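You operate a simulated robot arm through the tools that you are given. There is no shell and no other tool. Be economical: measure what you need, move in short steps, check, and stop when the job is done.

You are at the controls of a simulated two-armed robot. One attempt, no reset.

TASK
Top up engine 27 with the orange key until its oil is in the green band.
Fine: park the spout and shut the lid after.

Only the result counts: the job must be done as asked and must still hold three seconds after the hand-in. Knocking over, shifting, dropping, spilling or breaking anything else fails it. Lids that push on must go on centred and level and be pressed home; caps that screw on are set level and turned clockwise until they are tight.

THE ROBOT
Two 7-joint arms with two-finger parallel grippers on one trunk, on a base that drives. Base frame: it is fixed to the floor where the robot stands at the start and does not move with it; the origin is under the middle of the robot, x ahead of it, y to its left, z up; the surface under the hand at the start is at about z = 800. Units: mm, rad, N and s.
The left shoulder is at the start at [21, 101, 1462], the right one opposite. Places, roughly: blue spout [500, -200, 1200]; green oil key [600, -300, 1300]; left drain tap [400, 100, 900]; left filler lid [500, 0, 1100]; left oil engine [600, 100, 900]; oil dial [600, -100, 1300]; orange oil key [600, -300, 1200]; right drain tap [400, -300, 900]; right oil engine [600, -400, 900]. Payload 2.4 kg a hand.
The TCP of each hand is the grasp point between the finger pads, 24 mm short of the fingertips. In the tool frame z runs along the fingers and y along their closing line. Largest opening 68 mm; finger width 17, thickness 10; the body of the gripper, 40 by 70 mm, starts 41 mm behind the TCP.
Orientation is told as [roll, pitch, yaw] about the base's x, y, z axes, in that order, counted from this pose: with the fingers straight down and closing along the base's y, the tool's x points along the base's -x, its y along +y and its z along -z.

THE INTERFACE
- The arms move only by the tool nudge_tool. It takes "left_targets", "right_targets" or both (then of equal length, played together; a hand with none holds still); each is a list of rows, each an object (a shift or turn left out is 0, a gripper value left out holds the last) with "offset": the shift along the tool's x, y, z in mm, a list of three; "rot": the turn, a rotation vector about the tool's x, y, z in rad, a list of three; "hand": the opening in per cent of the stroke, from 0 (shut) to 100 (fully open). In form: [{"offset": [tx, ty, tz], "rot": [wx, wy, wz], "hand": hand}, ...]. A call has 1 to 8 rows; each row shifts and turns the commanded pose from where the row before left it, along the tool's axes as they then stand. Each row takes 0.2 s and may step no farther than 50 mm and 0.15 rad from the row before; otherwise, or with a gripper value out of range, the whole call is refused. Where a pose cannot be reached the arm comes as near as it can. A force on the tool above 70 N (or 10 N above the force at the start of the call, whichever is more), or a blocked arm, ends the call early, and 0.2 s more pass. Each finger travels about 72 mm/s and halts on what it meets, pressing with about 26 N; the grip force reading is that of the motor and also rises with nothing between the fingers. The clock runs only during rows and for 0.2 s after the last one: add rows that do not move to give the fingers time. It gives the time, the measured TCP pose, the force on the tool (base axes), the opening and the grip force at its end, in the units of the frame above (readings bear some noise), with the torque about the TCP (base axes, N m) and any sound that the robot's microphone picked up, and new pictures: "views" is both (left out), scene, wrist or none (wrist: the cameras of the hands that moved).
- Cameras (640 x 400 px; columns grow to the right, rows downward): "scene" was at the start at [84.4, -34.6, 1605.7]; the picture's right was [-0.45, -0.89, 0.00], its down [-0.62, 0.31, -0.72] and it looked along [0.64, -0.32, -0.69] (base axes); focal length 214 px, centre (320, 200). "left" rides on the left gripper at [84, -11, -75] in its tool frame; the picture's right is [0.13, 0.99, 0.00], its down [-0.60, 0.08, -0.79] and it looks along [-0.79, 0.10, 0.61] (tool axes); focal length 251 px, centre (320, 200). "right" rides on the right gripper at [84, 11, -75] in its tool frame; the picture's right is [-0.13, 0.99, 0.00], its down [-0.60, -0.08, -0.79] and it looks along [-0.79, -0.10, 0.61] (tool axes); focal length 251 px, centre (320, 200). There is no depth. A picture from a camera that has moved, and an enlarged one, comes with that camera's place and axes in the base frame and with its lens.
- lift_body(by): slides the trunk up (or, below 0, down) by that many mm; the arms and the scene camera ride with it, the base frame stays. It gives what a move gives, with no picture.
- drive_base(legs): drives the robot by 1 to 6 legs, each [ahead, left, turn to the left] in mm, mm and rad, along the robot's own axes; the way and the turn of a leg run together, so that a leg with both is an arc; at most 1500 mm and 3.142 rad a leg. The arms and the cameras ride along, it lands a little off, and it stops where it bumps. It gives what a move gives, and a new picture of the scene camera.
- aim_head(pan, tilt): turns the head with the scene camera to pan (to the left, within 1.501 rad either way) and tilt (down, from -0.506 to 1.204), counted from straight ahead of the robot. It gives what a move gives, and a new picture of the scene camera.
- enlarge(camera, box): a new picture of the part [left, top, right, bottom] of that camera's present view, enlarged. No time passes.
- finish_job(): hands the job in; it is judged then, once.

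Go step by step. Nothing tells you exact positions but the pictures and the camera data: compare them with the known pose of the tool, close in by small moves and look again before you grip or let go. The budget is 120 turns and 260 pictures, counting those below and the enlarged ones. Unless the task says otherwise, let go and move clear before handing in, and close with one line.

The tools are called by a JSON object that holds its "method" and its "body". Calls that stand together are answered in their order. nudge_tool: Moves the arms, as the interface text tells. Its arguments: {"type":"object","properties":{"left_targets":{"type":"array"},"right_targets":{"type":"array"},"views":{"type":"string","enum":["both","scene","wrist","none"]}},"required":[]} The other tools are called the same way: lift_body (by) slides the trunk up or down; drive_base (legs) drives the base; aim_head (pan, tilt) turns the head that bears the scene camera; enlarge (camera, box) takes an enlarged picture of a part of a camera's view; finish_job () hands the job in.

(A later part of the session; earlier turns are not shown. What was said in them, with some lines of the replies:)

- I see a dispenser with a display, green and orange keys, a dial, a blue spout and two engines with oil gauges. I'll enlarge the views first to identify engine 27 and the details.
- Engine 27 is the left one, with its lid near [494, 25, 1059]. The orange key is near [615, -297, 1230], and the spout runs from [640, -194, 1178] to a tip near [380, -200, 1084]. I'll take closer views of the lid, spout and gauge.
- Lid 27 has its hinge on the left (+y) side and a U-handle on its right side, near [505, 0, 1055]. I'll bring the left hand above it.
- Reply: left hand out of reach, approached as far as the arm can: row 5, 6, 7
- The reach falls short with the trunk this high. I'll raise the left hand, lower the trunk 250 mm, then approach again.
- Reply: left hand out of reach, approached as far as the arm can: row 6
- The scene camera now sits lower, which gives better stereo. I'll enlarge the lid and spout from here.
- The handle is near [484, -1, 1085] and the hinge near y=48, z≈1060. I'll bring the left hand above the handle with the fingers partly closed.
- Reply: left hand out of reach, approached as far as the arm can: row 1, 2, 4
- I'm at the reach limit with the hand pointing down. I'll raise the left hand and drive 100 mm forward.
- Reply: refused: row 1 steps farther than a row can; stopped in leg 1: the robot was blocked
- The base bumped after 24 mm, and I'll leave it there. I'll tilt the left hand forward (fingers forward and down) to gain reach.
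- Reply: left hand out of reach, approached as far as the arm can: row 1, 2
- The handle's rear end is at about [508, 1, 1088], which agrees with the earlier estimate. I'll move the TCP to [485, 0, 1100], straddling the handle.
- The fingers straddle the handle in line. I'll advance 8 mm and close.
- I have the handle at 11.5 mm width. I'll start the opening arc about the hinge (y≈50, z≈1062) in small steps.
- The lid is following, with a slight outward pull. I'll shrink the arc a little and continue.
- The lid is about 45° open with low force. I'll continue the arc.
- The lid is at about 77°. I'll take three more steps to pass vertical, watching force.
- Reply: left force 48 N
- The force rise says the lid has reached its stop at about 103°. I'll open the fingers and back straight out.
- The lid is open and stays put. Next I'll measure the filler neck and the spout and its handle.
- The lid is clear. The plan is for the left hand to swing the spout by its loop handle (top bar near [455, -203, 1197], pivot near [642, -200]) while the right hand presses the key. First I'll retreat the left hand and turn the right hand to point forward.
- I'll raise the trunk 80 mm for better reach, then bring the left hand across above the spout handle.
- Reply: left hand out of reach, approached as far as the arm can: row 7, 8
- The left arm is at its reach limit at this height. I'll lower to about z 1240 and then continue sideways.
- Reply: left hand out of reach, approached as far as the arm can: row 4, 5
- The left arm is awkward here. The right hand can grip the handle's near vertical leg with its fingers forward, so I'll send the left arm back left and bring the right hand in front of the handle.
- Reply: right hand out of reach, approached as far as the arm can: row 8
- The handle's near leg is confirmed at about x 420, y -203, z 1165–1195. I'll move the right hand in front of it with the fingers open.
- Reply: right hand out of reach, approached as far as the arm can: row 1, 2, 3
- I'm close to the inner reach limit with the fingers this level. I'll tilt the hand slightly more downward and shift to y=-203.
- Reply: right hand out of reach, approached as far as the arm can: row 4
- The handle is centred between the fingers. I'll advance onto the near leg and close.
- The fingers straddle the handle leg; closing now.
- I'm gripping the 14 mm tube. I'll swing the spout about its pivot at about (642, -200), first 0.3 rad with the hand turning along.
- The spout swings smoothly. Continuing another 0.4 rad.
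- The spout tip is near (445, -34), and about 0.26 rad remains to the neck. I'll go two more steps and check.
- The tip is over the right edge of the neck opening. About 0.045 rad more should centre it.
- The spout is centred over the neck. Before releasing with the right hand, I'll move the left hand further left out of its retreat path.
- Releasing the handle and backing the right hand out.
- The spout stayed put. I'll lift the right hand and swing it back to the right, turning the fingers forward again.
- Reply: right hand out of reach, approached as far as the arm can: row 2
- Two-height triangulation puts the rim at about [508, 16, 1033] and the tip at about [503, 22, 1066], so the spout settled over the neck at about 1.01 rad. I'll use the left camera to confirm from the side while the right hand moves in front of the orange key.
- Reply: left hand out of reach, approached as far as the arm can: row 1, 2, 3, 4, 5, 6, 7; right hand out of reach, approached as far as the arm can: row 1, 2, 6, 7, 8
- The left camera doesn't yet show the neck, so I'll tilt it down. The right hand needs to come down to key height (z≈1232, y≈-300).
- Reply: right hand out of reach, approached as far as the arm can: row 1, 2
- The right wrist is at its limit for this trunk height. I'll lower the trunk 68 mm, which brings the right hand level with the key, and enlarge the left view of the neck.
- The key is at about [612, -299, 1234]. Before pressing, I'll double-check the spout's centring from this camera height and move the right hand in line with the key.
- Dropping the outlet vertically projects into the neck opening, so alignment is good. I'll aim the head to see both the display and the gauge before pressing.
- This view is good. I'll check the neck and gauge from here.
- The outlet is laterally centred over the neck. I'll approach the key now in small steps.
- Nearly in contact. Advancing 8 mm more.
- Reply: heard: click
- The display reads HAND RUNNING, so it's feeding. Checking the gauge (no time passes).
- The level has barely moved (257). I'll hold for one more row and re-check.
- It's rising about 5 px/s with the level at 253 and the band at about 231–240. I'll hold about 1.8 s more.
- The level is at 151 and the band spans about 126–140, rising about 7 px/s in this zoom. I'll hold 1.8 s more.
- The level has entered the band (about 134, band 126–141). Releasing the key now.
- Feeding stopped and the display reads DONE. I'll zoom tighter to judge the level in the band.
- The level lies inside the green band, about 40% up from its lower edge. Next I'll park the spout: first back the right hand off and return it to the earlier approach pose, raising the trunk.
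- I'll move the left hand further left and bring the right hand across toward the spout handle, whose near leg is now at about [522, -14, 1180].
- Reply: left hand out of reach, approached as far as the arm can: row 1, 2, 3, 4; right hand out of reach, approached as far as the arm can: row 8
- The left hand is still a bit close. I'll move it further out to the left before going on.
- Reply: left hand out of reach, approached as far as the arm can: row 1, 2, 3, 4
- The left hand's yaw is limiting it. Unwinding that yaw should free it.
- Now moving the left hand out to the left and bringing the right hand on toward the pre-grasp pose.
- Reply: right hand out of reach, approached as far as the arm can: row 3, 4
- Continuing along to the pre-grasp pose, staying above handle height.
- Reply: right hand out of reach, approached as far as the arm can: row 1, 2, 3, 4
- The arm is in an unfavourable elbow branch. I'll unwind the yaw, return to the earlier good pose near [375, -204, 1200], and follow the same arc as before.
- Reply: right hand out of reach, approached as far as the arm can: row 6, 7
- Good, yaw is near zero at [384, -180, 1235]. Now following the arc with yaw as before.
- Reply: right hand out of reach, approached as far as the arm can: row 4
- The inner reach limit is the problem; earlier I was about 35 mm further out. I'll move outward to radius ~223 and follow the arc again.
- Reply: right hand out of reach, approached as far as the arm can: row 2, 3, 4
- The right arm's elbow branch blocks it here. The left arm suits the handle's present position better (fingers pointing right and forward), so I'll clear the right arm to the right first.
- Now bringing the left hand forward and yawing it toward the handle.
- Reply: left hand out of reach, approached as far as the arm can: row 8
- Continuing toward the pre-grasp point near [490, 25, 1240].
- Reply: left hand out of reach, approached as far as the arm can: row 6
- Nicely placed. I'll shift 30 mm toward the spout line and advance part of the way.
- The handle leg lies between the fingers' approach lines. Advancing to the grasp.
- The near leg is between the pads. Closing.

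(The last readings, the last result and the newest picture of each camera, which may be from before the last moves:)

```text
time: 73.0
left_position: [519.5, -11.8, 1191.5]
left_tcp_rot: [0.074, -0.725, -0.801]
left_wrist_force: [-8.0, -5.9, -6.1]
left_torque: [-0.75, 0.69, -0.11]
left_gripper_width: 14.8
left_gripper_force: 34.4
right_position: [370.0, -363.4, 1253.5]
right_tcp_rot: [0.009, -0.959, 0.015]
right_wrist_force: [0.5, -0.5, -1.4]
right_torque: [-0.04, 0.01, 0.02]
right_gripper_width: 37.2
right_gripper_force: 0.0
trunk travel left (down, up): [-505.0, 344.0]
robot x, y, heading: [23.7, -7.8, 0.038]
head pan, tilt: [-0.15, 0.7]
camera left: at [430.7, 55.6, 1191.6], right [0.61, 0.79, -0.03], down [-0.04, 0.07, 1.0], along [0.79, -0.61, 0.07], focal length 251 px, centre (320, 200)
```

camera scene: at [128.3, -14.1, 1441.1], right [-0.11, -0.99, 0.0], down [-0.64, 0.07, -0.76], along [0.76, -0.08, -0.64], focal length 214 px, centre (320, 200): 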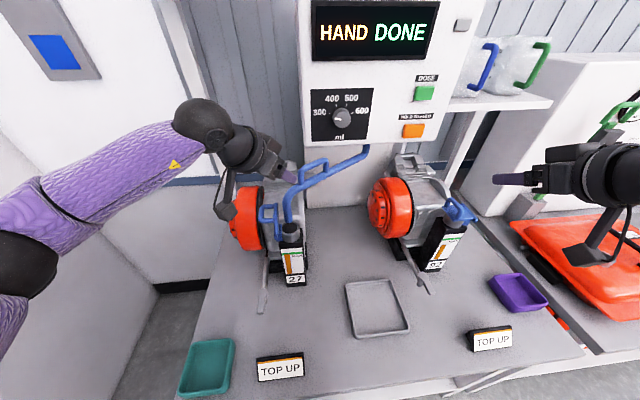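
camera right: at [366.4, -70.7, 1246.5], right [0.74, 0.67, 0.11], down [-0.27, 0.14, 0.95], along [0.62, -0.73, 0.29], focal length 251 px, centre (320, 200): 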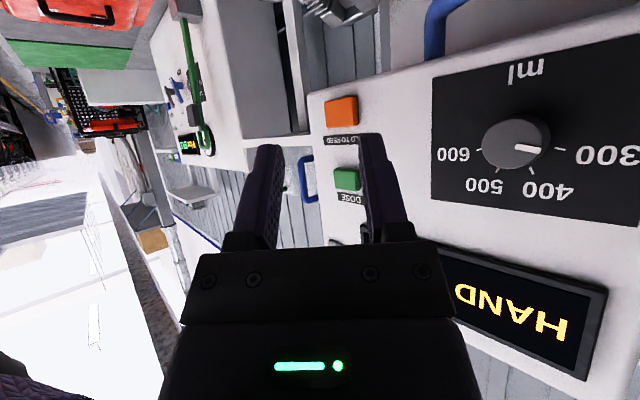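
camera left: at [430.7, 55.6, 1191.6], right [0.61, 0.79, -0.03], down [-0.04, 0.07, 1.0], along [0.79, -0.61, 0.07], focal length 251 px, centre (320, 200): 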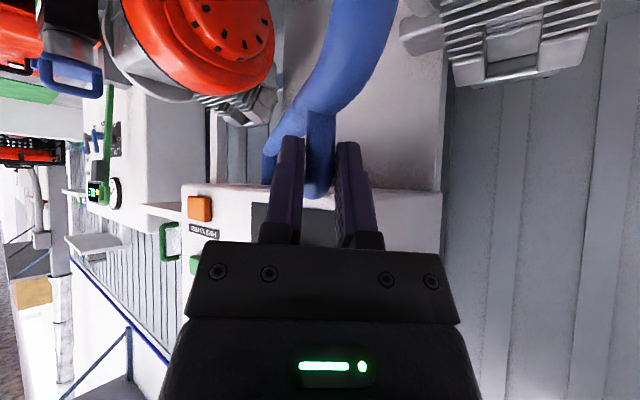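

Gripped (14.8 mm). Swinging the spout back in 0.1 rad steps.

{"method": "nudge_tool", "body": {"left_targets": [{"offset": [1.6, -22.3, -3.0], "rot": [-0.066, 0.0056, -0.0745]}, {"offset": [1.6, -22.3, -3.0], "rot": [-0.066, 0.0056, -0.0745]}, {"offset": [1.6, -22.3, -3.0], "rot": [-0.066, 0.0056, -0.0745]}, {}], "views": "both"}}

```text
time: 74.0
left_position: [471.7, -59.6, 1192.6]
left_tcp_rot: [0.076, -0.729, -0.5]
left_wrist_force: [-1.4, 0.6, 6.7]
left_torque: [-0.67, 0.53, -0.03]
left_gripper_width: 14.8
left_gripper_force: 34.3
right_position: [371.4, -360.6, 1253.6]
right_tcp_rot: [0.006, -0.957, 0.016]
right_wrist_force: [-0.7, 0.0, -0.1]
right_torque: [-0.01, 0.02, 0.05]
right_gripper_width: 37.4
right_gripper_force: 0.2
trunk travel left (down, up): [-505.0, 344.0]
robot x, y, heading: [27.8, -5.6, 0.039]
head pan, tilt: [-0.15, 0.7]
camera scene: at [127.5, -13.6, 1441.2], right [-0.11, -0.99, 0.0], down [-0.64, 0.07, -0.77], along [0.76, -0.08, -0.64], focal length 214 px, centre (320, 200)
camera left: at [366.9, -19.4, 1191.3], right [0.35, 0.94, -0.03], down [-0.06, 0.06, 1.0], along [0.94, -0.34, 0.08], focal length 251 px, centre (320, 200)
```

scene: 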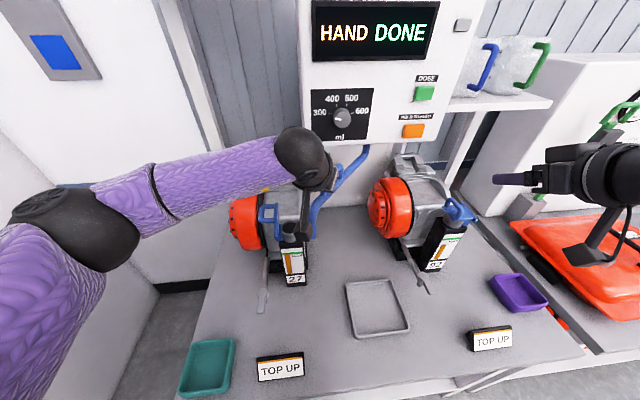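
left: 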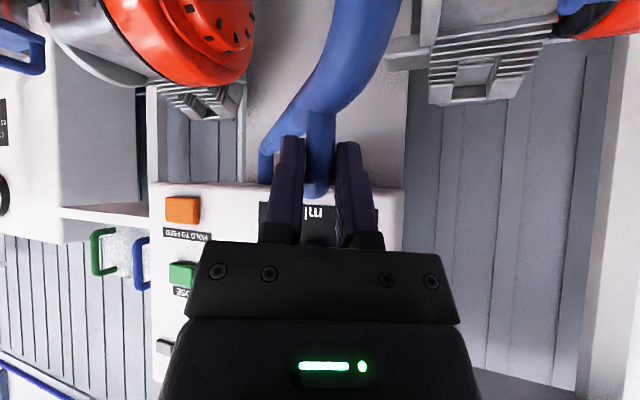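

Works well; φ≈0.69 is left. Continuing 0.4 rad.

{"method": "nudge_tool", "body": {"left_targets": [{"offset": [1.6, -22.3, -3.0], "rot": [-0.066, 0.0056, -0.0745]}, {"offset": [1.6, -22.3, -3.0], "rot": [-0.066, 0.0056, -0.0745]}, {"offset": [1.6, -22.3, -3.0], "rot": [-0.066, 0.0056, -0.0745]}, {"offset": [1.6, -22.3, -3.0], "rot": [-0.066, 0.0056, -0.0745]}, {}], "views": "both"}}

```text
time: 75.2
left_position: [432.2, -138.3, 1190.5]
left_tcp_rot: [0.071, -0.731, -0.099]
left_wrist_force: [-3.7, 1.5, 27.5]
left_torque: [-0.79, -0.35, 0.02]
left_gripper_width: 15.0
left_gripper_force: 34.1
right_position: [369.0, -361.5, 1254.4]
right_tcp_rot: [0.005, -0.961, 0.017]
right_wrist_force: [0.0, -0.4, 0.2]
right_torque: [0.0, 0.05, -0.02]
right_gripper_width: 37.4
right_gripper_force: 0.1
trunk travel left (down, up): [-505.0, 344.0]
robot x, y, heading: [23.6, -9.7, 0.041]
head pan, tilt: [-0.15, 0.7]
camera scene: at [125.6, -13.3, 1441.4], right [-0.11, -0.99, 0.0], down [-0.64, 0.07, -0.77], along [0.76, -0.08, -0.64], focal length 214 px, centre (320, 200)
camera left: at [319.8, -143.2, 1189.6], right [-0.05, 1.0, -0.03], down [-0.08, 0.03, 1.0], along [1.0, 0.05, 0.08], focal length 251 px, centre (320, 200)
```

scene: 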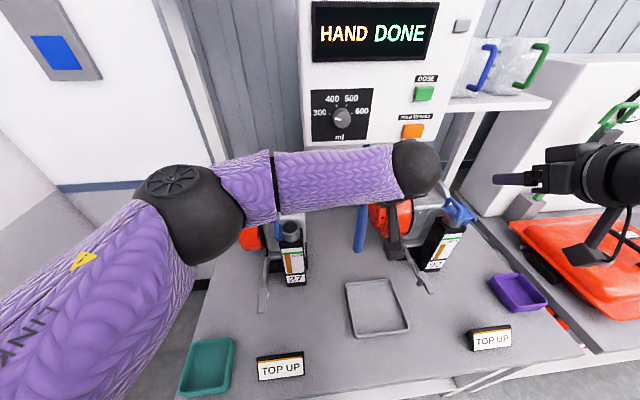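
left: 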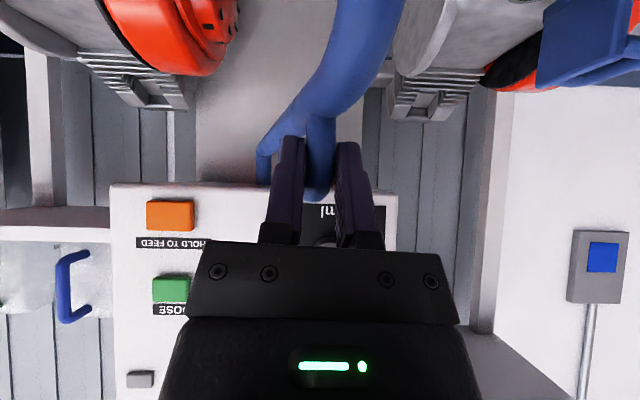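

φ≈0.29 remains. Three more rows, easing the hand up slightly to relieve the vertical load.

{"method": "nudge_tool", "body": {"left_targets": [{"offset": [0.2, -22.3, -4.5], "rot": [-0.066, 0.0056, -0.0745]}, {"offset": [1.2, -22.3, -3.4], "rot": [-0.066, 0.0056, -0.0745]}, {"offset": [1.2, -19, -3.0], "rot": [-0.058, 0.005, -0.065]}, {}], "views": "both"}}

```text
time: 76.2
left_position: [421.3, -136.4, 1191.0]
left_tcp_rot: [0.073, -0.728, 0.186]
left_wrist_force: [21.7, -6.6, 12.4]
left_torque: [-0.14, -0.51, -0.25]
left_gripper_width: 13.5
left_gripper_force: 33.7
left hand out of reach, approached as far as the arm can: row 1, 2, 3
right_position: [373.8, -363.3, 1252.4]
right_tcp_rot: [0.009, -0.954, 0.015]
right_wrist_force: [0.7, -0.4, 0.2]
right_torque: [0.04, -0.01, -0.02]
right_gripper_width: 37.5
right_gripper_force: 0.0
trunk travel left (down, up): [-505.0, 344.0]
robot x, y, heading: [26.6, -8.1, 0.04]
head pan, tilt: [-0.15, 0.7]
camera scene: at [131.5, -15.6, 1441.0], right [-0.11, -0.99, 0.0], down [-0.64, 0.07, -0.76], along [0.76, -0.08, -0.65], focal length 214 px, centre (320, 200)
camera left: at [315.0, -173.8, 1190.8], right [-0.33, 0.94, -0.03], down [-0.08, 0.01, 1.0], along [0.94, 0.33, 0.07], focal length 251 px, centre (320, 200)
```

scene: 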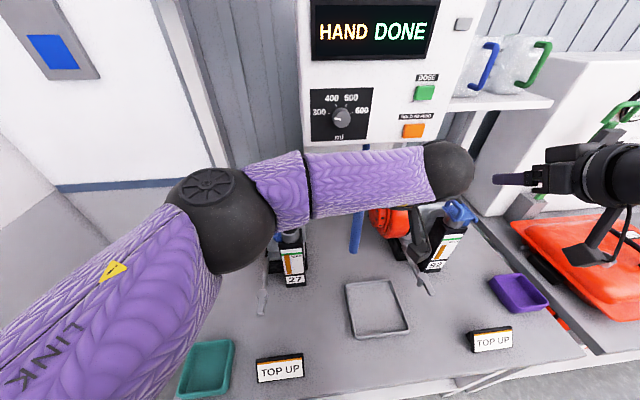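
left: 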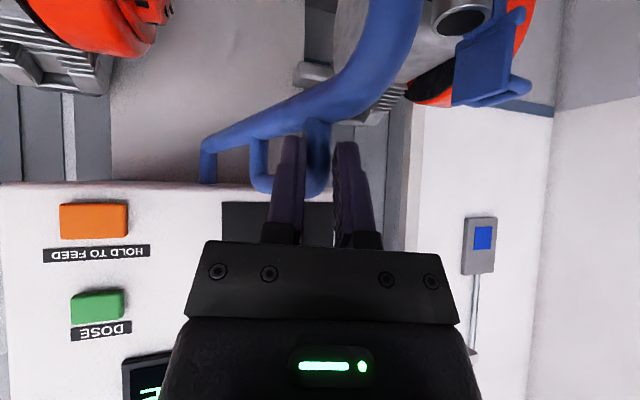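

The reach fails with positive yaw. I'll let the hand yaw back negative (the leg can turn in the pads) while moving toward the park position.

{"method": "nudge_tool", "body": {"left_targets": [{"offset": [0, 0, 0], "rot": [0.092, -0.008, 0.104]}, {"offset": [0, 0, 0], "rot": [0.092, -0.008, 0.104]}, {"offset": [1.5, -20, -3], "rot": [0.05, -0.004, 0.056]}, {"offset": [1.5, -20, -3], "rot": [0.03, 0, 0.03]}, {"offset": [0, -20, -1], "rot": [0.03, 0, 0.03]}, {}], "views": "both"}}

```text
time: 77.6
left_position: [409.4, -187.5, 1190.1]
left_tcp_rot: [0.068, -0.721, -0.231]
left_wrist_force: [1.2, -0.3, -12.8]
left_torque: [0.01, 0.29, -0.01]
left_gripper_width: 13.3
left_gripper_force: 33.4
left hand out of reach, approached as far as the arm can: row 5
right_position: [373.4, -362.9, 1252.8]
right_tcp_rot: [0.008, -0.958, 0.016]
right_wrist_force: [-0.8, -0.5, -0.7]
right_torque: [0.0, 0.03, 0.02]
right_gripper_width: 37.5
right_gripper_force: 0.1
trunk travel left (down, up): [-505.0, 344.0]
robot x, y, heading: [22.4, -9.1, 0.04]
head pan, tilt: [-0.15, 0.7]
camera scene: at [129.6, -14.9, 1440.8], right [-0.11, -0.99, 0.0], down [-0.64, 0.07, -0.76], along [0.76, -0.08, -0.65], focal length 214 px, centre (320, 200)
camera left: at [296.4, -177.6, 1191.5], right [0.09, 1.0, -0.03], down [-0.06, 0.04, 1.0], along [0.99, -0.08, 0.07], focal length 251 px, centre (320, 200)
```

scene: 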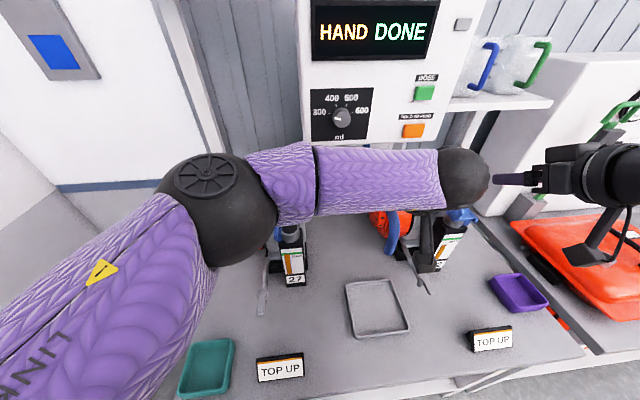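
left: 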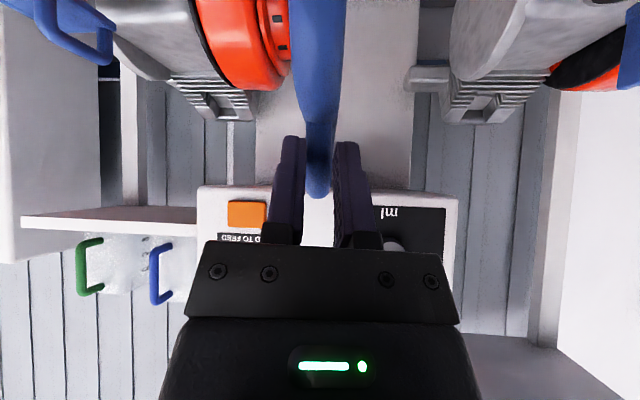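

Almost parked (y≈-188 versus -202). A final 14 mm.

{"method": "nudge_tool", "body": {"left_targets": [{"offset": [0, -7, 0], "rot": [0.06, 0, 0.067]}, {"offset": [0, -8, 2], "rot": [0.06, 0, 0.067]}, {}], "views": "both"}}

```text
time: 78.4
left_position: [403.3, -203.1, 1188.8]
left_tcp_rot: [0.065, -0.712, -0.432]
left_wrist_force: [-8.5, 1.8, 4.8]
left_torque: [0.11, -0.01, -0.07]
left_gripper_width: 0.0
left_gripper_force: 23.2
right_position: [370.1, -361.9, 1253.9]
right_tcp_rot: [0.008, -0.958, 0.013]
right_wrist_force: [0.5, 0.3, -1.0]
right_torque: [0.0, 0.0, 0.02]
right_gripper_width: 37.2
right_gripper_force: 0.0
trunk travel left (down, up): [-505.0, 344.0]
robot x, y, heading: [24.4, -10.7, 0.038]
head pan, tilt: [-0.15, 0.7]
camera scene: at [126.3, -14.9, 1441.2], right [-0.11, -0.99, 0.0], down [-0.64, 0.07, -0.77], along [0.76, -0.08, -0.64], focal length 214 px, centre (320, 200)
camera left: at [294.5, -170.2, 1190.9], right [0.29, 0.96, -0.04], down [-0.05, 0.05, 1.0], along [0.96, -0.28, 0.06], focal length 251 px, centre (320, 200)
```

scene: 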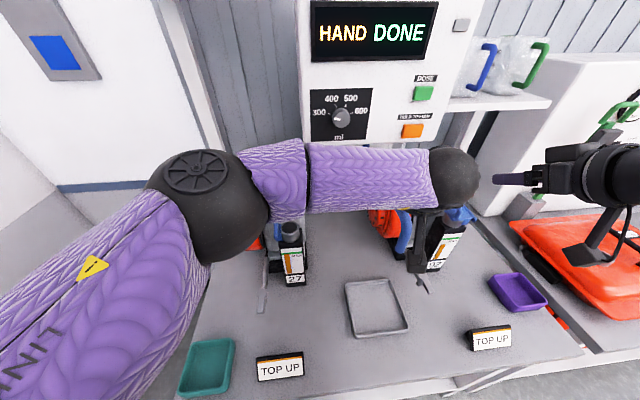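
left: 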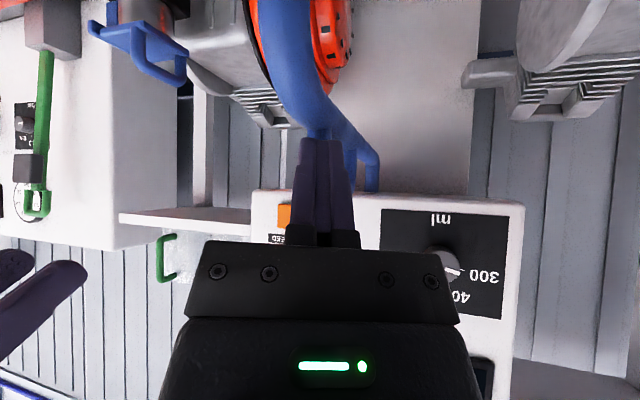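

The fingers slid off the leg. I'll back the left hand off and to the left to see where the spout stands.

{"method": "nudge_tool", "body": {"left_targets": [{"offset": [0, 0, -35]}, {"offset": [0, 15, -35]}, {"offset": [0, 45, 0]}, {"offset": [0, 45, 0]}, {"offset": [0, 45, 0]}, {"offset": [0, 45, 0]}, {"offset": [0, 45, 0]}], "views": "scene"}}

{"method": "enlarge", "body": {"camera": "scene", "box": [300, 130, 440, 280]}}

```text
time: 80.0
left_position: [449.6, 37.0, 1252.6]
left_tcp_rot: [0.063, -0.715, -0.427]
left_wrist_force: [0.0, 0.1, 0.1]
left_torque: [0.03, 0.01, 0.02]
left_gripper_width: 0.0
left_gripper_force: 23.7
right_position: [372.2, -361.5, 1253.2]
right_tcp_rot: [0.007, -0.957, 0.016]
right_wrist_force: [0.0, -0.3, -0.1]
right_torque: [0.01, -0.01, -0.01]
right_gripper_width: 37.6
right_gripper_force: 0.1
trunk travel left (down, up): [-505.0, 344.0]
robot x, y, heading: [22.1, -10.4, 0.036]
head pan, tilt: [-0.15, 0.7]
camera scene: at [128.4, -13.5, 1441.1], right [-0.11, -0.99, 0.0], down [-0.64, 0.07, -0.76], along [0.76, -0.08, -0.64], focal length 214 px, centre (320, 200)
```

scene: 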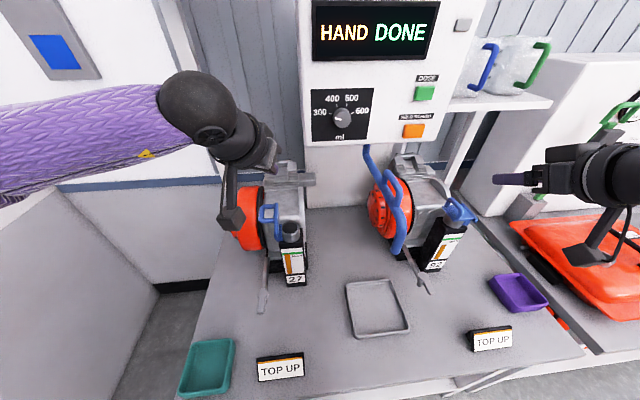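

```text
2.67 times, centred on (370, 205) of scene
camera zoom: at [128.4, -13.5, 1441.1], right [-0.11, -0.99, 0.0], down [-0.64, 0.07, -0.76], along [0.76, -0.08, -0.64], focal length 572 px, centre (187, 187)
```

zoom: 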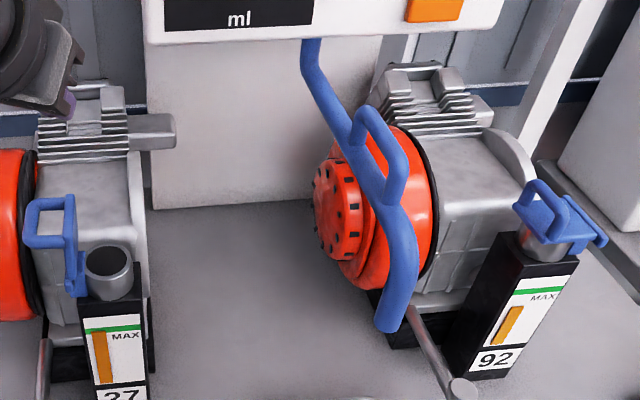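

The spout tip is back at about [386, -201], matching its starting position, so it's parked. Next is the lid: I'll bring the left hand, fingers closed, to the outer (+y) side of the open lid.

{"method": "nudge_tool", "body": {"left_targets": [{"offset": [0, 32, -10], "rot": [-0.094, 0, -0.107], "hand": 0}, {"offset": [0, 32, 0], "rot": [-0.094, 0, -0.107]}, {"offset": [0, 32, 0], "rot": [-0.094, 0, -0.107]}, {"offset": [0, 20, 0], "rot": [0, 0.135, 0]}, {"offset": [0, 10, 0], "rot": [0, 0.135, 0]}, {}], "views": "both"}}

{"method": "enlarge", "body": {"camera": "scene", "box": [220, 170, 340, 290]}}

```text
time: 81.4
left_position: [468.4, 161.7, 1266.0]
left_tcp_rot: [0.054, -0.463, 0.021]
left_wrist_force: [0.8, 0.1, 1.3]
left_torque: [0.01, -0.01, 0.02]
left_gripper_width: 0.0
left_gripper_force: 24.1
right_position: [370.4, -361.4, 1252.7]
right_tcp_rot: [0.007, -0.956, 0.016]
right_wrist_force: [0.2, 0.1, 0.8]
right_torque: [0.0, -0.03, 0.0]
right_gripper_width: 37.2
right_gripper_force: 0.1
trunk travel left (down, up): [-505.0, 344.0]
robot x, y, heading: [24.5, -7.9, 0.043]
head pan, tilt: [-0.15, 0.7]
camera scene: at [128.4, -14.1, 1441.1], right [-0.11, -0.99, 0.0], down [-0.64, 0.07, -0.76], along [0.76, -0.08, -0.64], focal length 214 px, centre (320, 200)
camera left: at [360.2, 144.1, 1295.2], right [-0.16, 0.99, -0.01], down [0.18, 0.04, 0.98], along [0.97, 0.15, -0.19], focal length 251 px, centre (320, 200)
```

scene: 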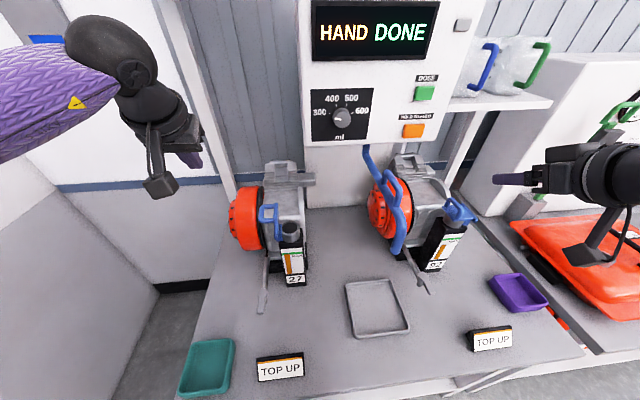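
left: 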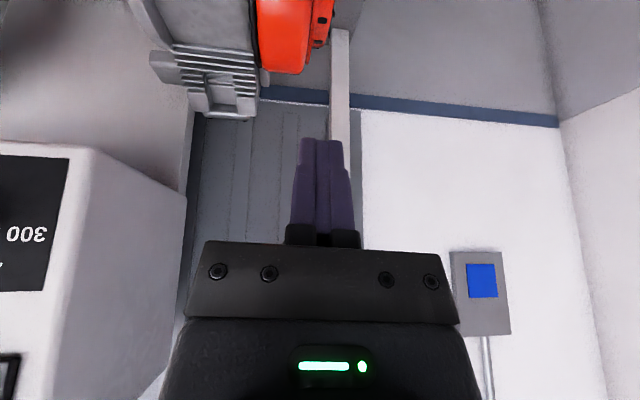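

```text
3.33 times, centred on (280, 230) of scene
camera zoom: at [128.4, -14.1, 1441.1], right [-0.11, -0.99, 0.0], down [-0.64, 0.07, -0.76], along [0.76, -0.08, -0.64], focal length 715 px, centre (453, 100)
```

zoom: 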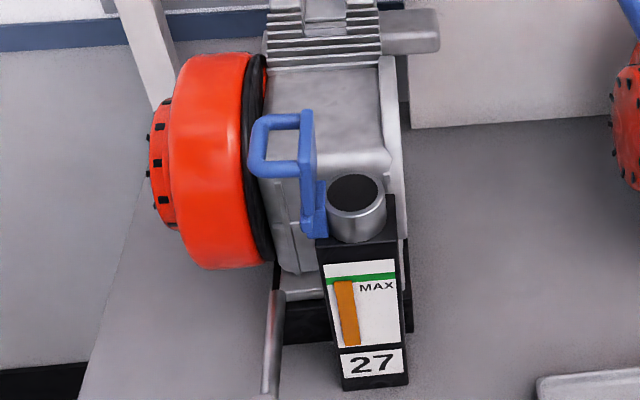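

The handle's outer bar is near y≈85, z≈1097, x 475–525. I'll lower the closed fingers beside it at y≈125.

{"method": "nudge_tool", "body": {"left_targets": [{"offset": [14, -9, 38]}, {"offset": [14, -9, 38]}, {"offset": [14, -9, 38]}, {"offset": [12, -8, 32]}, {}], "views": "both"}}

```text
time: 82.6
left_position: [486.9, 133.5, 1110.9]
left_tcp_rot: [0.052, -0.464, 0.021]
left_wrist_force: [1.0, -0.7, -0.7]
left_torque: [-0.01, 0.05, -0.02]
left_gripper_width: 0.0
left_gripper_force: 24.1
right_position: [371.2, -361.2, 1254.1]
right_tcp_rot: [0.008, -0.956, 0.016]
right_wrist_force: [-0.6, 0.0, 0.5]
right_torque: [0.0, 0.0, 0.02]
right_gripper_width: 37.4
right_gripper_force: 0.0
trunk travel left (down, up): [-505.0, 344.0]
robot x, y, heading: [22.8, -10.5, 0.039]
head pan, tilt: [-0.15, 0.7]
camera scene: at [128.4, -14.2, 1441.1], right [-0.11, -0.99, 0.0], down [-0.64, 0.07, -0.76], along [0.76, -0.08, -0.64], focal length 214 px, centre (320, 200)
camera left: at [378.8, 116.4, 1140.3], right [-0.16, 0.99, -0.01], down [0.18, 0.04, 0.98], along [0.97, 0.15, -0.19], focal length 251 px, centre (320, 200)
```

scene: 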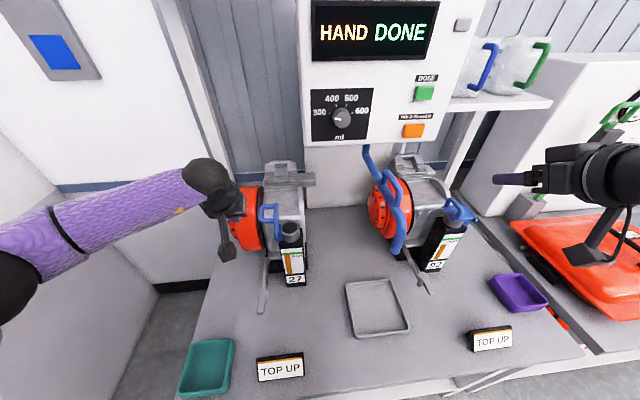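
left: 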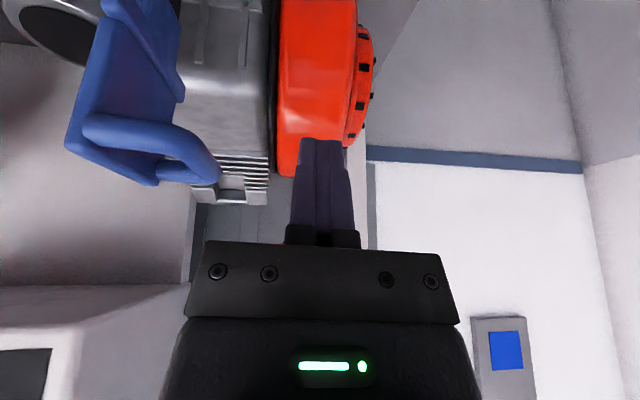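

Height is right. Pushing slowly toward -y to swing the lid over.

{"method": "nudge_tool", "body": {"left_targets": [{"offset": [0, -14, 0]}, {"offset": [0, -14, 0]}, {"offset": [0, -12, 0]}, {"offset": [0, -12, 0]}, {"offset": [0, -12, -2]}, {"offset": [0, -12, -4]}, {}], "views": "both"}}

```text
time: 83.8
left_position: [493.0, 71.4, 1113.9]
left_tcp_rot: [0.049, -0.48, 0.024]
left_wrist_force: [-0.4, -0.6, -0.2]
left_torque: [0.03, 0.03, 0.03]
left_gripper_width: 0.0
left_gripper_force: 23.8
right_position: [373.7, -362.2, 1252.0]
right_tcp_rot: [0.008, -0.955, 0.015]
right_wrist_force: [0.1, -0.2, -0.3]
right_torque: [-0.01, 0.0, 0.06]
right_gripper_width: 37.4
right_gripper_force: 0.0
trunk travel left (down, up): [-505.0, 344.0]
robot x, y, heading: [26.7, -7.7, 0.041]
head pan, tilt: [-0.15, 0.7]
stopped in row 6 (left hand): the force on the tool passed its limit at 74 N (the readings are from after the stop); the commanded pose is now the measured one
camera scene: at [130.9, -15.2, 1440.2], right [-0.11, -0.99, 0.0], down [-0.64, 0.07, -0.76], along [0.76, -0.08, -0.65], focal length 214 px, centre (320, 200)
camera left: at [384.2, 53.1, 1141.3], right [-0.16, 0.99, -0.02], down [0.17, 0.04, 0.98], along [0.97, 0.16, -0.17], focal length 251 px, centre (320, 200)
```

scene: 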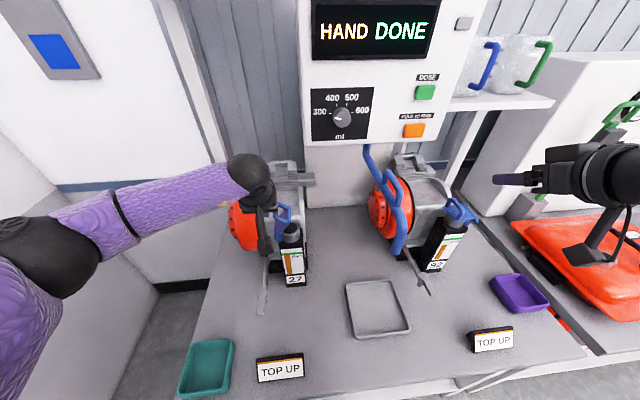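
left: 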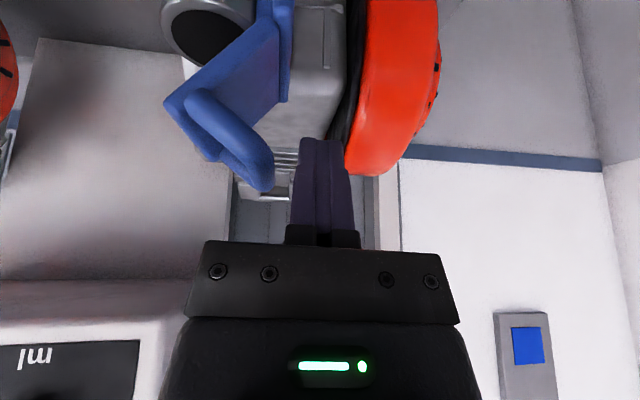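

The push stopped on force; the lid has moved partway. I'll look closely.

{"method": "enlarge", "body": {"camera": "left", "box": [140, 0, 400, 250]}}

{"method": "enlarge", "body": {"camera": "scene", "box": [220, 140, 330, 290]}}

```text
1.60 times, centred on (270, 125) of left
camera zoom: at [384.2, 53.1, 1141.3], right [-0.16, 0.99, -0.02], down [0.17, 0.04, 0.98], along [0.97, 0.16, -0.17], focal length 402 px, centre (400, 320)
```

zoom: 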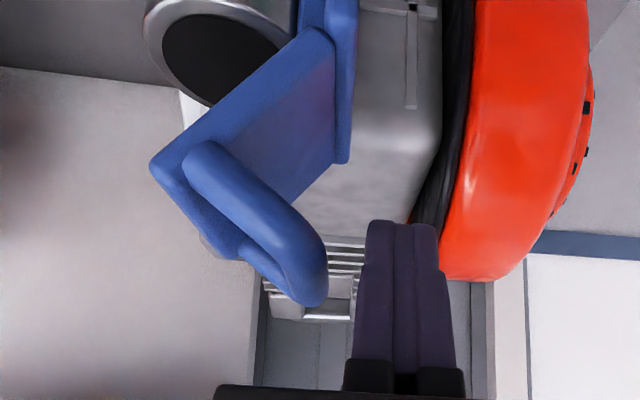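

```text
2.67 times, centred on (275, 215) of scene
camera zoom: at [130.9, -15.2, 1440.2], right [-0.11, -0.99, 0.0], down [-0.64, 0.07, -0.76], along [0.76, -0.08, -0.65], focal length 572 px, centre (440, 160)
```

zoom: 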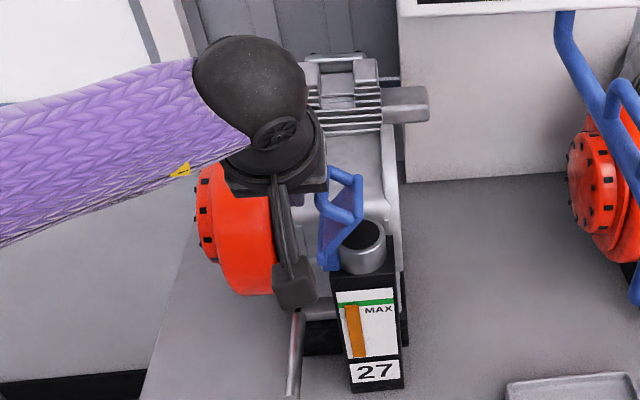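

The lid is at about 55–60° and moving freely. Continuing the push.

{"method": "nudge_tool", "body": {"left_targets": [{"offset": [2, -9, 0]}, {"offset": [2, -9, 0]}, {"offset": [2, -9, 0]}, {"offset": [0, -9, 0]}, {"offset": [0, -9, 0]}, {}], "views": "both"}}

```text
time: 85.2
left_position: [486.4, 27.3, 1112.1]
left_tcp_rot: [0.049, -0.483, 0.027]
left_wrist_force: [-0.1, 0.3, -0.1]
left_torque: [0.01, -0.03, 0.03]
left_gripper_width: 0.0
left_gripper_force: 23.7
right_position: [372.6, -361.0, 1253.5]
right_tcp_rot: [0.006, -0.956, 0.016]
right_wrist_force: [-0.7, -0.5, 0.3]
right_torque: [0.01, 0.02, 0.0]
right_gripper_width: 37.2
right_gripper_force: 0.0
trunk travel left (down, up): [-505.0, 344.0]
robot x, y, heading: [26.8, -6.5, 0.044]
head pan, tilt: [-0.15, 0.7]
camera scene: at [128.5, -13.7, 1441.1], right [-0.11, -0.99, 0.0], down [-0.64, 0.07, -0.76], along [0.76, -0.08, -0.64], focal length 214 px, centre (320, 200)
camera left: at [378.2, 9.4, 1139.3], right [-0.16, 0.99, -0.02], down [0.17, 0.05, 0.99], along [0.97, 0.16, -0.17], focal length 251 px, centre (320, 200)
```

scene: 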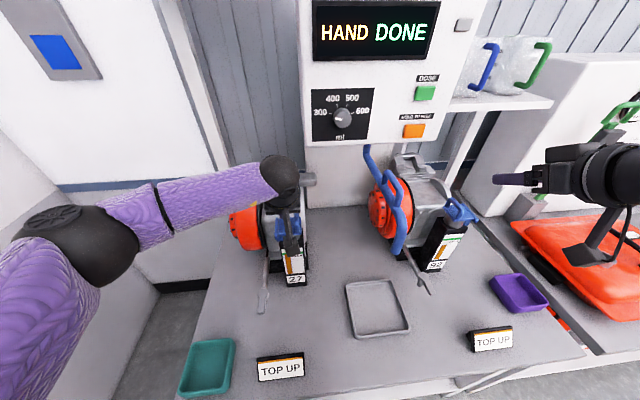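
left: 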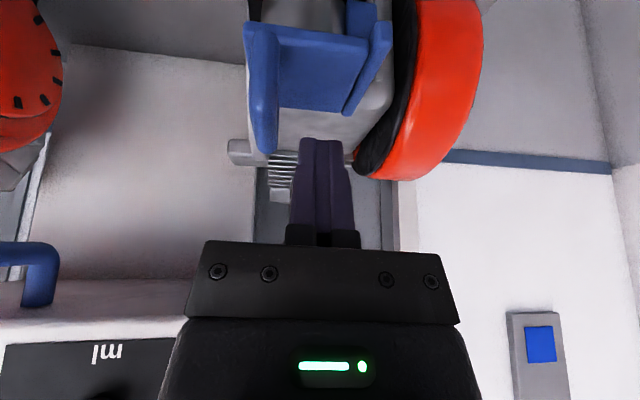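

The lid looks closed again. I'll press gently down on its plate to make sure it's home.

{"method": "nudge_tool", "body": {"left_targets": [{"offset": [0, -6, 0]}, {"offset": [3.7, 0, 7]}, {"offset": [3.7, 0, 7]}, {"offset": [2.3, 0, 4.4]}], "views": "wrist"}}

{"method": "enlarge", "body": {"camera": "left", "box": [200, 0, 440, 220]}}

```text
time: 86.2
left_position: [487.5, 21.4, 1089.7]
left_tcp_rot: [0.046, -0.482, 0.027]
left_wrist_force: [-0.2, -0.5, 0.4]
left_torque: [0.01, -0.04, -0.02]
left_gripper_width: 0.2
left_gripper_force: 24.1
right_position: [371.8, -361.6, 1253.4]
right_tcp_rot: [0.007, -0.957, 0.018]
right_wrist_force: [0.4, 0.0, 0.0]
right_torque: [-0.03, 0.03, -0.01]
right_gripper_width: 37.3
right_gripper_force: 0.0
trunk travel left (down, up): [-505.0, 344.0]
robot x, y, heading: [24.6, -4.1, 0.041]
head pan, tilt: [-0.15, 0.7]
camera left: at [378.8, 4.0, 1116.9], right [-0.16, 0.99, -0.02], down [0.17, 0.05, 0.99], along [0.97, 0.16, -0.17], focal length 251 px, centre (320, 200)
```

left: 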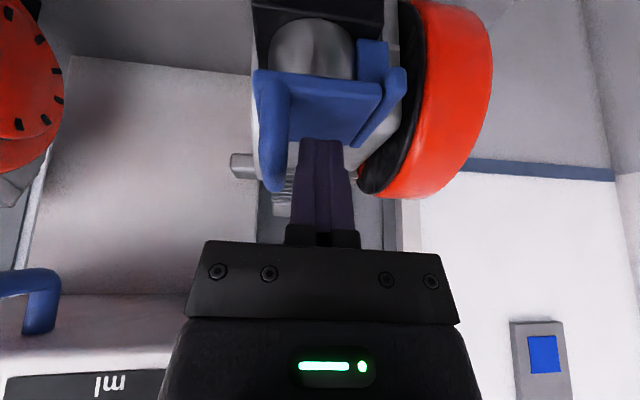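

```text
1.82 times, centred on (320, 110) of left
camera zoom: at [378.8, 4.0, 1116.9], right [-0.16, 0.99, -0.02], down [0.17, 0.05, 0.99], along [0.97, 0.16, -0.17], focal length 457 px, centre (320, 364)
```

zoom: 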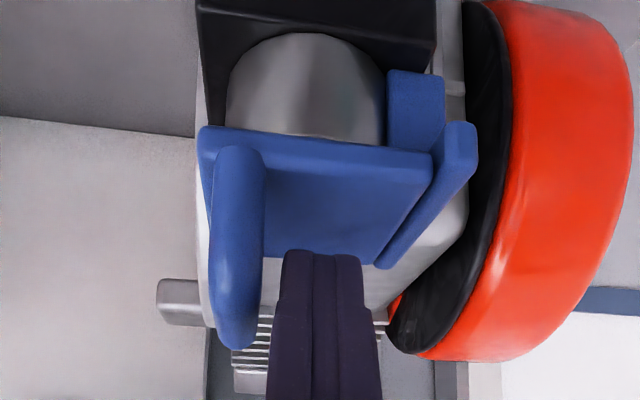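

Closed, with the handle upright as at the start. My fingertips are near the back edge of the plate, so I'll shift back 14 mm and press down in small steps.

{"method": "nudge_tool", "body": {"left_targets": [{"offset": [12.4, 0, -6.5]}, {"offset": [2.3, 0, 4.4]}, {"offset": [2.3, 0, 4.4]}, {"offset": [2.3, 0, 4.4]}], "views": "wrist"}}

```text
time: 87.2
left_position: [473.0, 21.4, 1080.8]
left_tcp_rot: [0.045, -0.492, 0.028]
left_wrist_force: [0.0, 3.6, 46.0]
left_torque: [0.1, -0.19, -0.26]
left_gripper_width: 0.2
left_gripper_force: 23.8
right_position: [368.9, -361.2, 1255.3]
right_tcp_rot: [0.007, -0.961, 0.016]
right_wrist_force: [-1.5, 0.0, 0.2]
right_torque: [-0.02, -0.01, -0.02]
right_gripper_width: 37.4
right_gripper_force: 0.0
trunk travel left (down, up): [-505.0, 344.0]
robot x, y, heading: [26.9, -8.7, 0.041]
head pan, tilt: [-0.15, 0.7]
camera left: at [364.6, 3.6, 1106.1], right [-0.16, 0.99, -0.02], down [0.15, 0.05, 0.99], along [0.97, 0.16, -0.16], focal length 251 px, centre (320, 200)
```

left: 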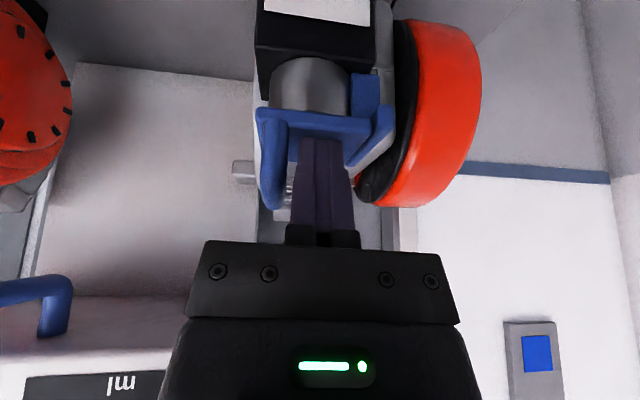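

The lid is pressed home with 46 N. Lifting straight off, then a final check.

{"method": "nudge_tool", "body": {"left_targets": [{"offset": [-7, 0, -13]}, {"offset": [-18, 0, -35]}, {"offset": [-18, 0, -35]}, {"offset": [0, 40, -20]}, {"offset": [0, 45, -10]}, {"offset": [0, 45, 0]}, {"offset": [0, 40, 0]}], "views": "scene"}}

{"method": "enlarge", "body": {"camera": "scene", "box": [230, 180, 330, 290]}}

{"method": "enlarge", "body": {"camera": "scene", "box": [274, 240, 310, 264]}}

{"method": "enlarge", "body": {"camera": "scene", "box": [330, 130, 480, 290]}}

```text
time: 88.8
left_position: [449.6, 186.7, 1201.5]
left_tcp_rot: [0.048, -0.482, 0.024]
left_wrist_force: [0.7, 0.7, -0.5]
left_torque: [0.03, 0.02, -0.02]
left_gripper_width: 0.0
left_gripper_force: 23.9
right_position: [371.2, -360.3, 1253.0]
right_tcp_rot: [0.006, -0.958, 0.017]
right_wrist_force: [0.5, 0.4, 1.0]
right_torque: [-0.01, 0.01, 0.01]
right_gripper_width: 37.2
right_gripper_force: 0.1
trunk travel left (down, up): [-505.0, 344.0]
robot x, y, heading: [26.4, -5.5, 0.039]
head pan, tilt: [-0.15, 0.7]
camera scene: at [128.2, -13.2, 1441.1], right [-0.11, -0.99, 0.0], down [-0.64, 0.07, -0.76], along [0.76, -0.08, -0.64], focal length 214 px, centre (320, 200)
```

scene: 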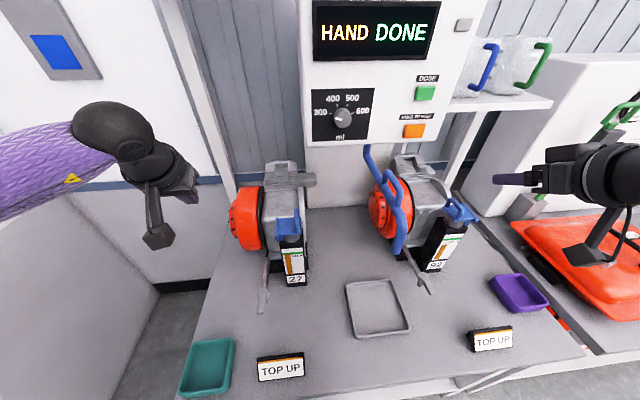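

```text
3.64 times, centred on (280, 235) of scene
camera zoom: at [128.2, -13.2, 1441.1], right [-0.11, -0.99, 0.0], down [-0.64, 0.07, -0.76], along [0.76, -0.08, -0.64], focal length 780 px, centre (466, 73)
```

zoom: 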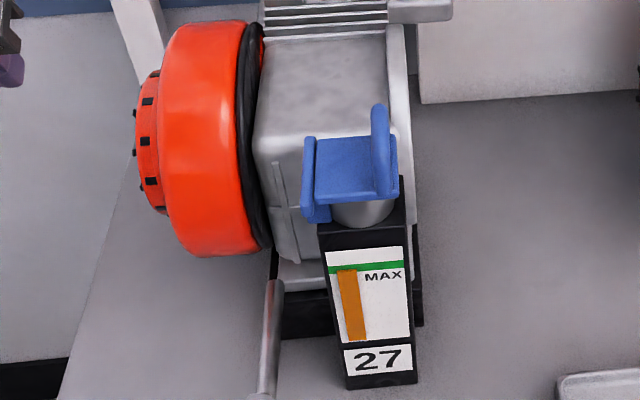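

```text
16.00 times, centred on (292, 252) of scene
camera zoom: at [128.2, -13.2, 1441.1], right [-0.11, -0.99, 0.0], down [-0.64, 0.07, -0.76], along [0.76, -0.08, -0.64], focal length 3432 px, centre (768, -632)
```

zoom: 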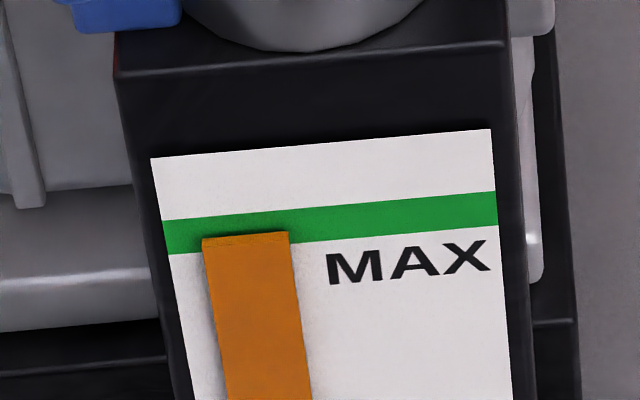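

```text
2.50 times, centred on (405, 210) of scene
camera zoom: at [128.2, -13.2, 1441.1], right [-0.11, -0.99, 0.0], down [-0.64, 0.07, -0.76], along [0.76, -0.08, -0.64], focal length 536 px, centre (108, 175)
```

zoom: 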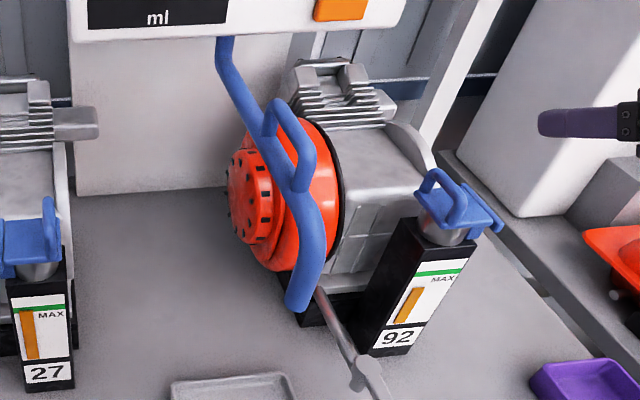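

Engine 27's oil sits inside the green band, its lid is pressed shut, the spout is back at its parked position, and both hands are clear.

{"method": "finish_job", "body": {}}

```text
The job is handed in.
```

Engine 27 was topped up with the orange key until its oil was inside the green band, then I parked the spout, shut the lid and handed the job in.
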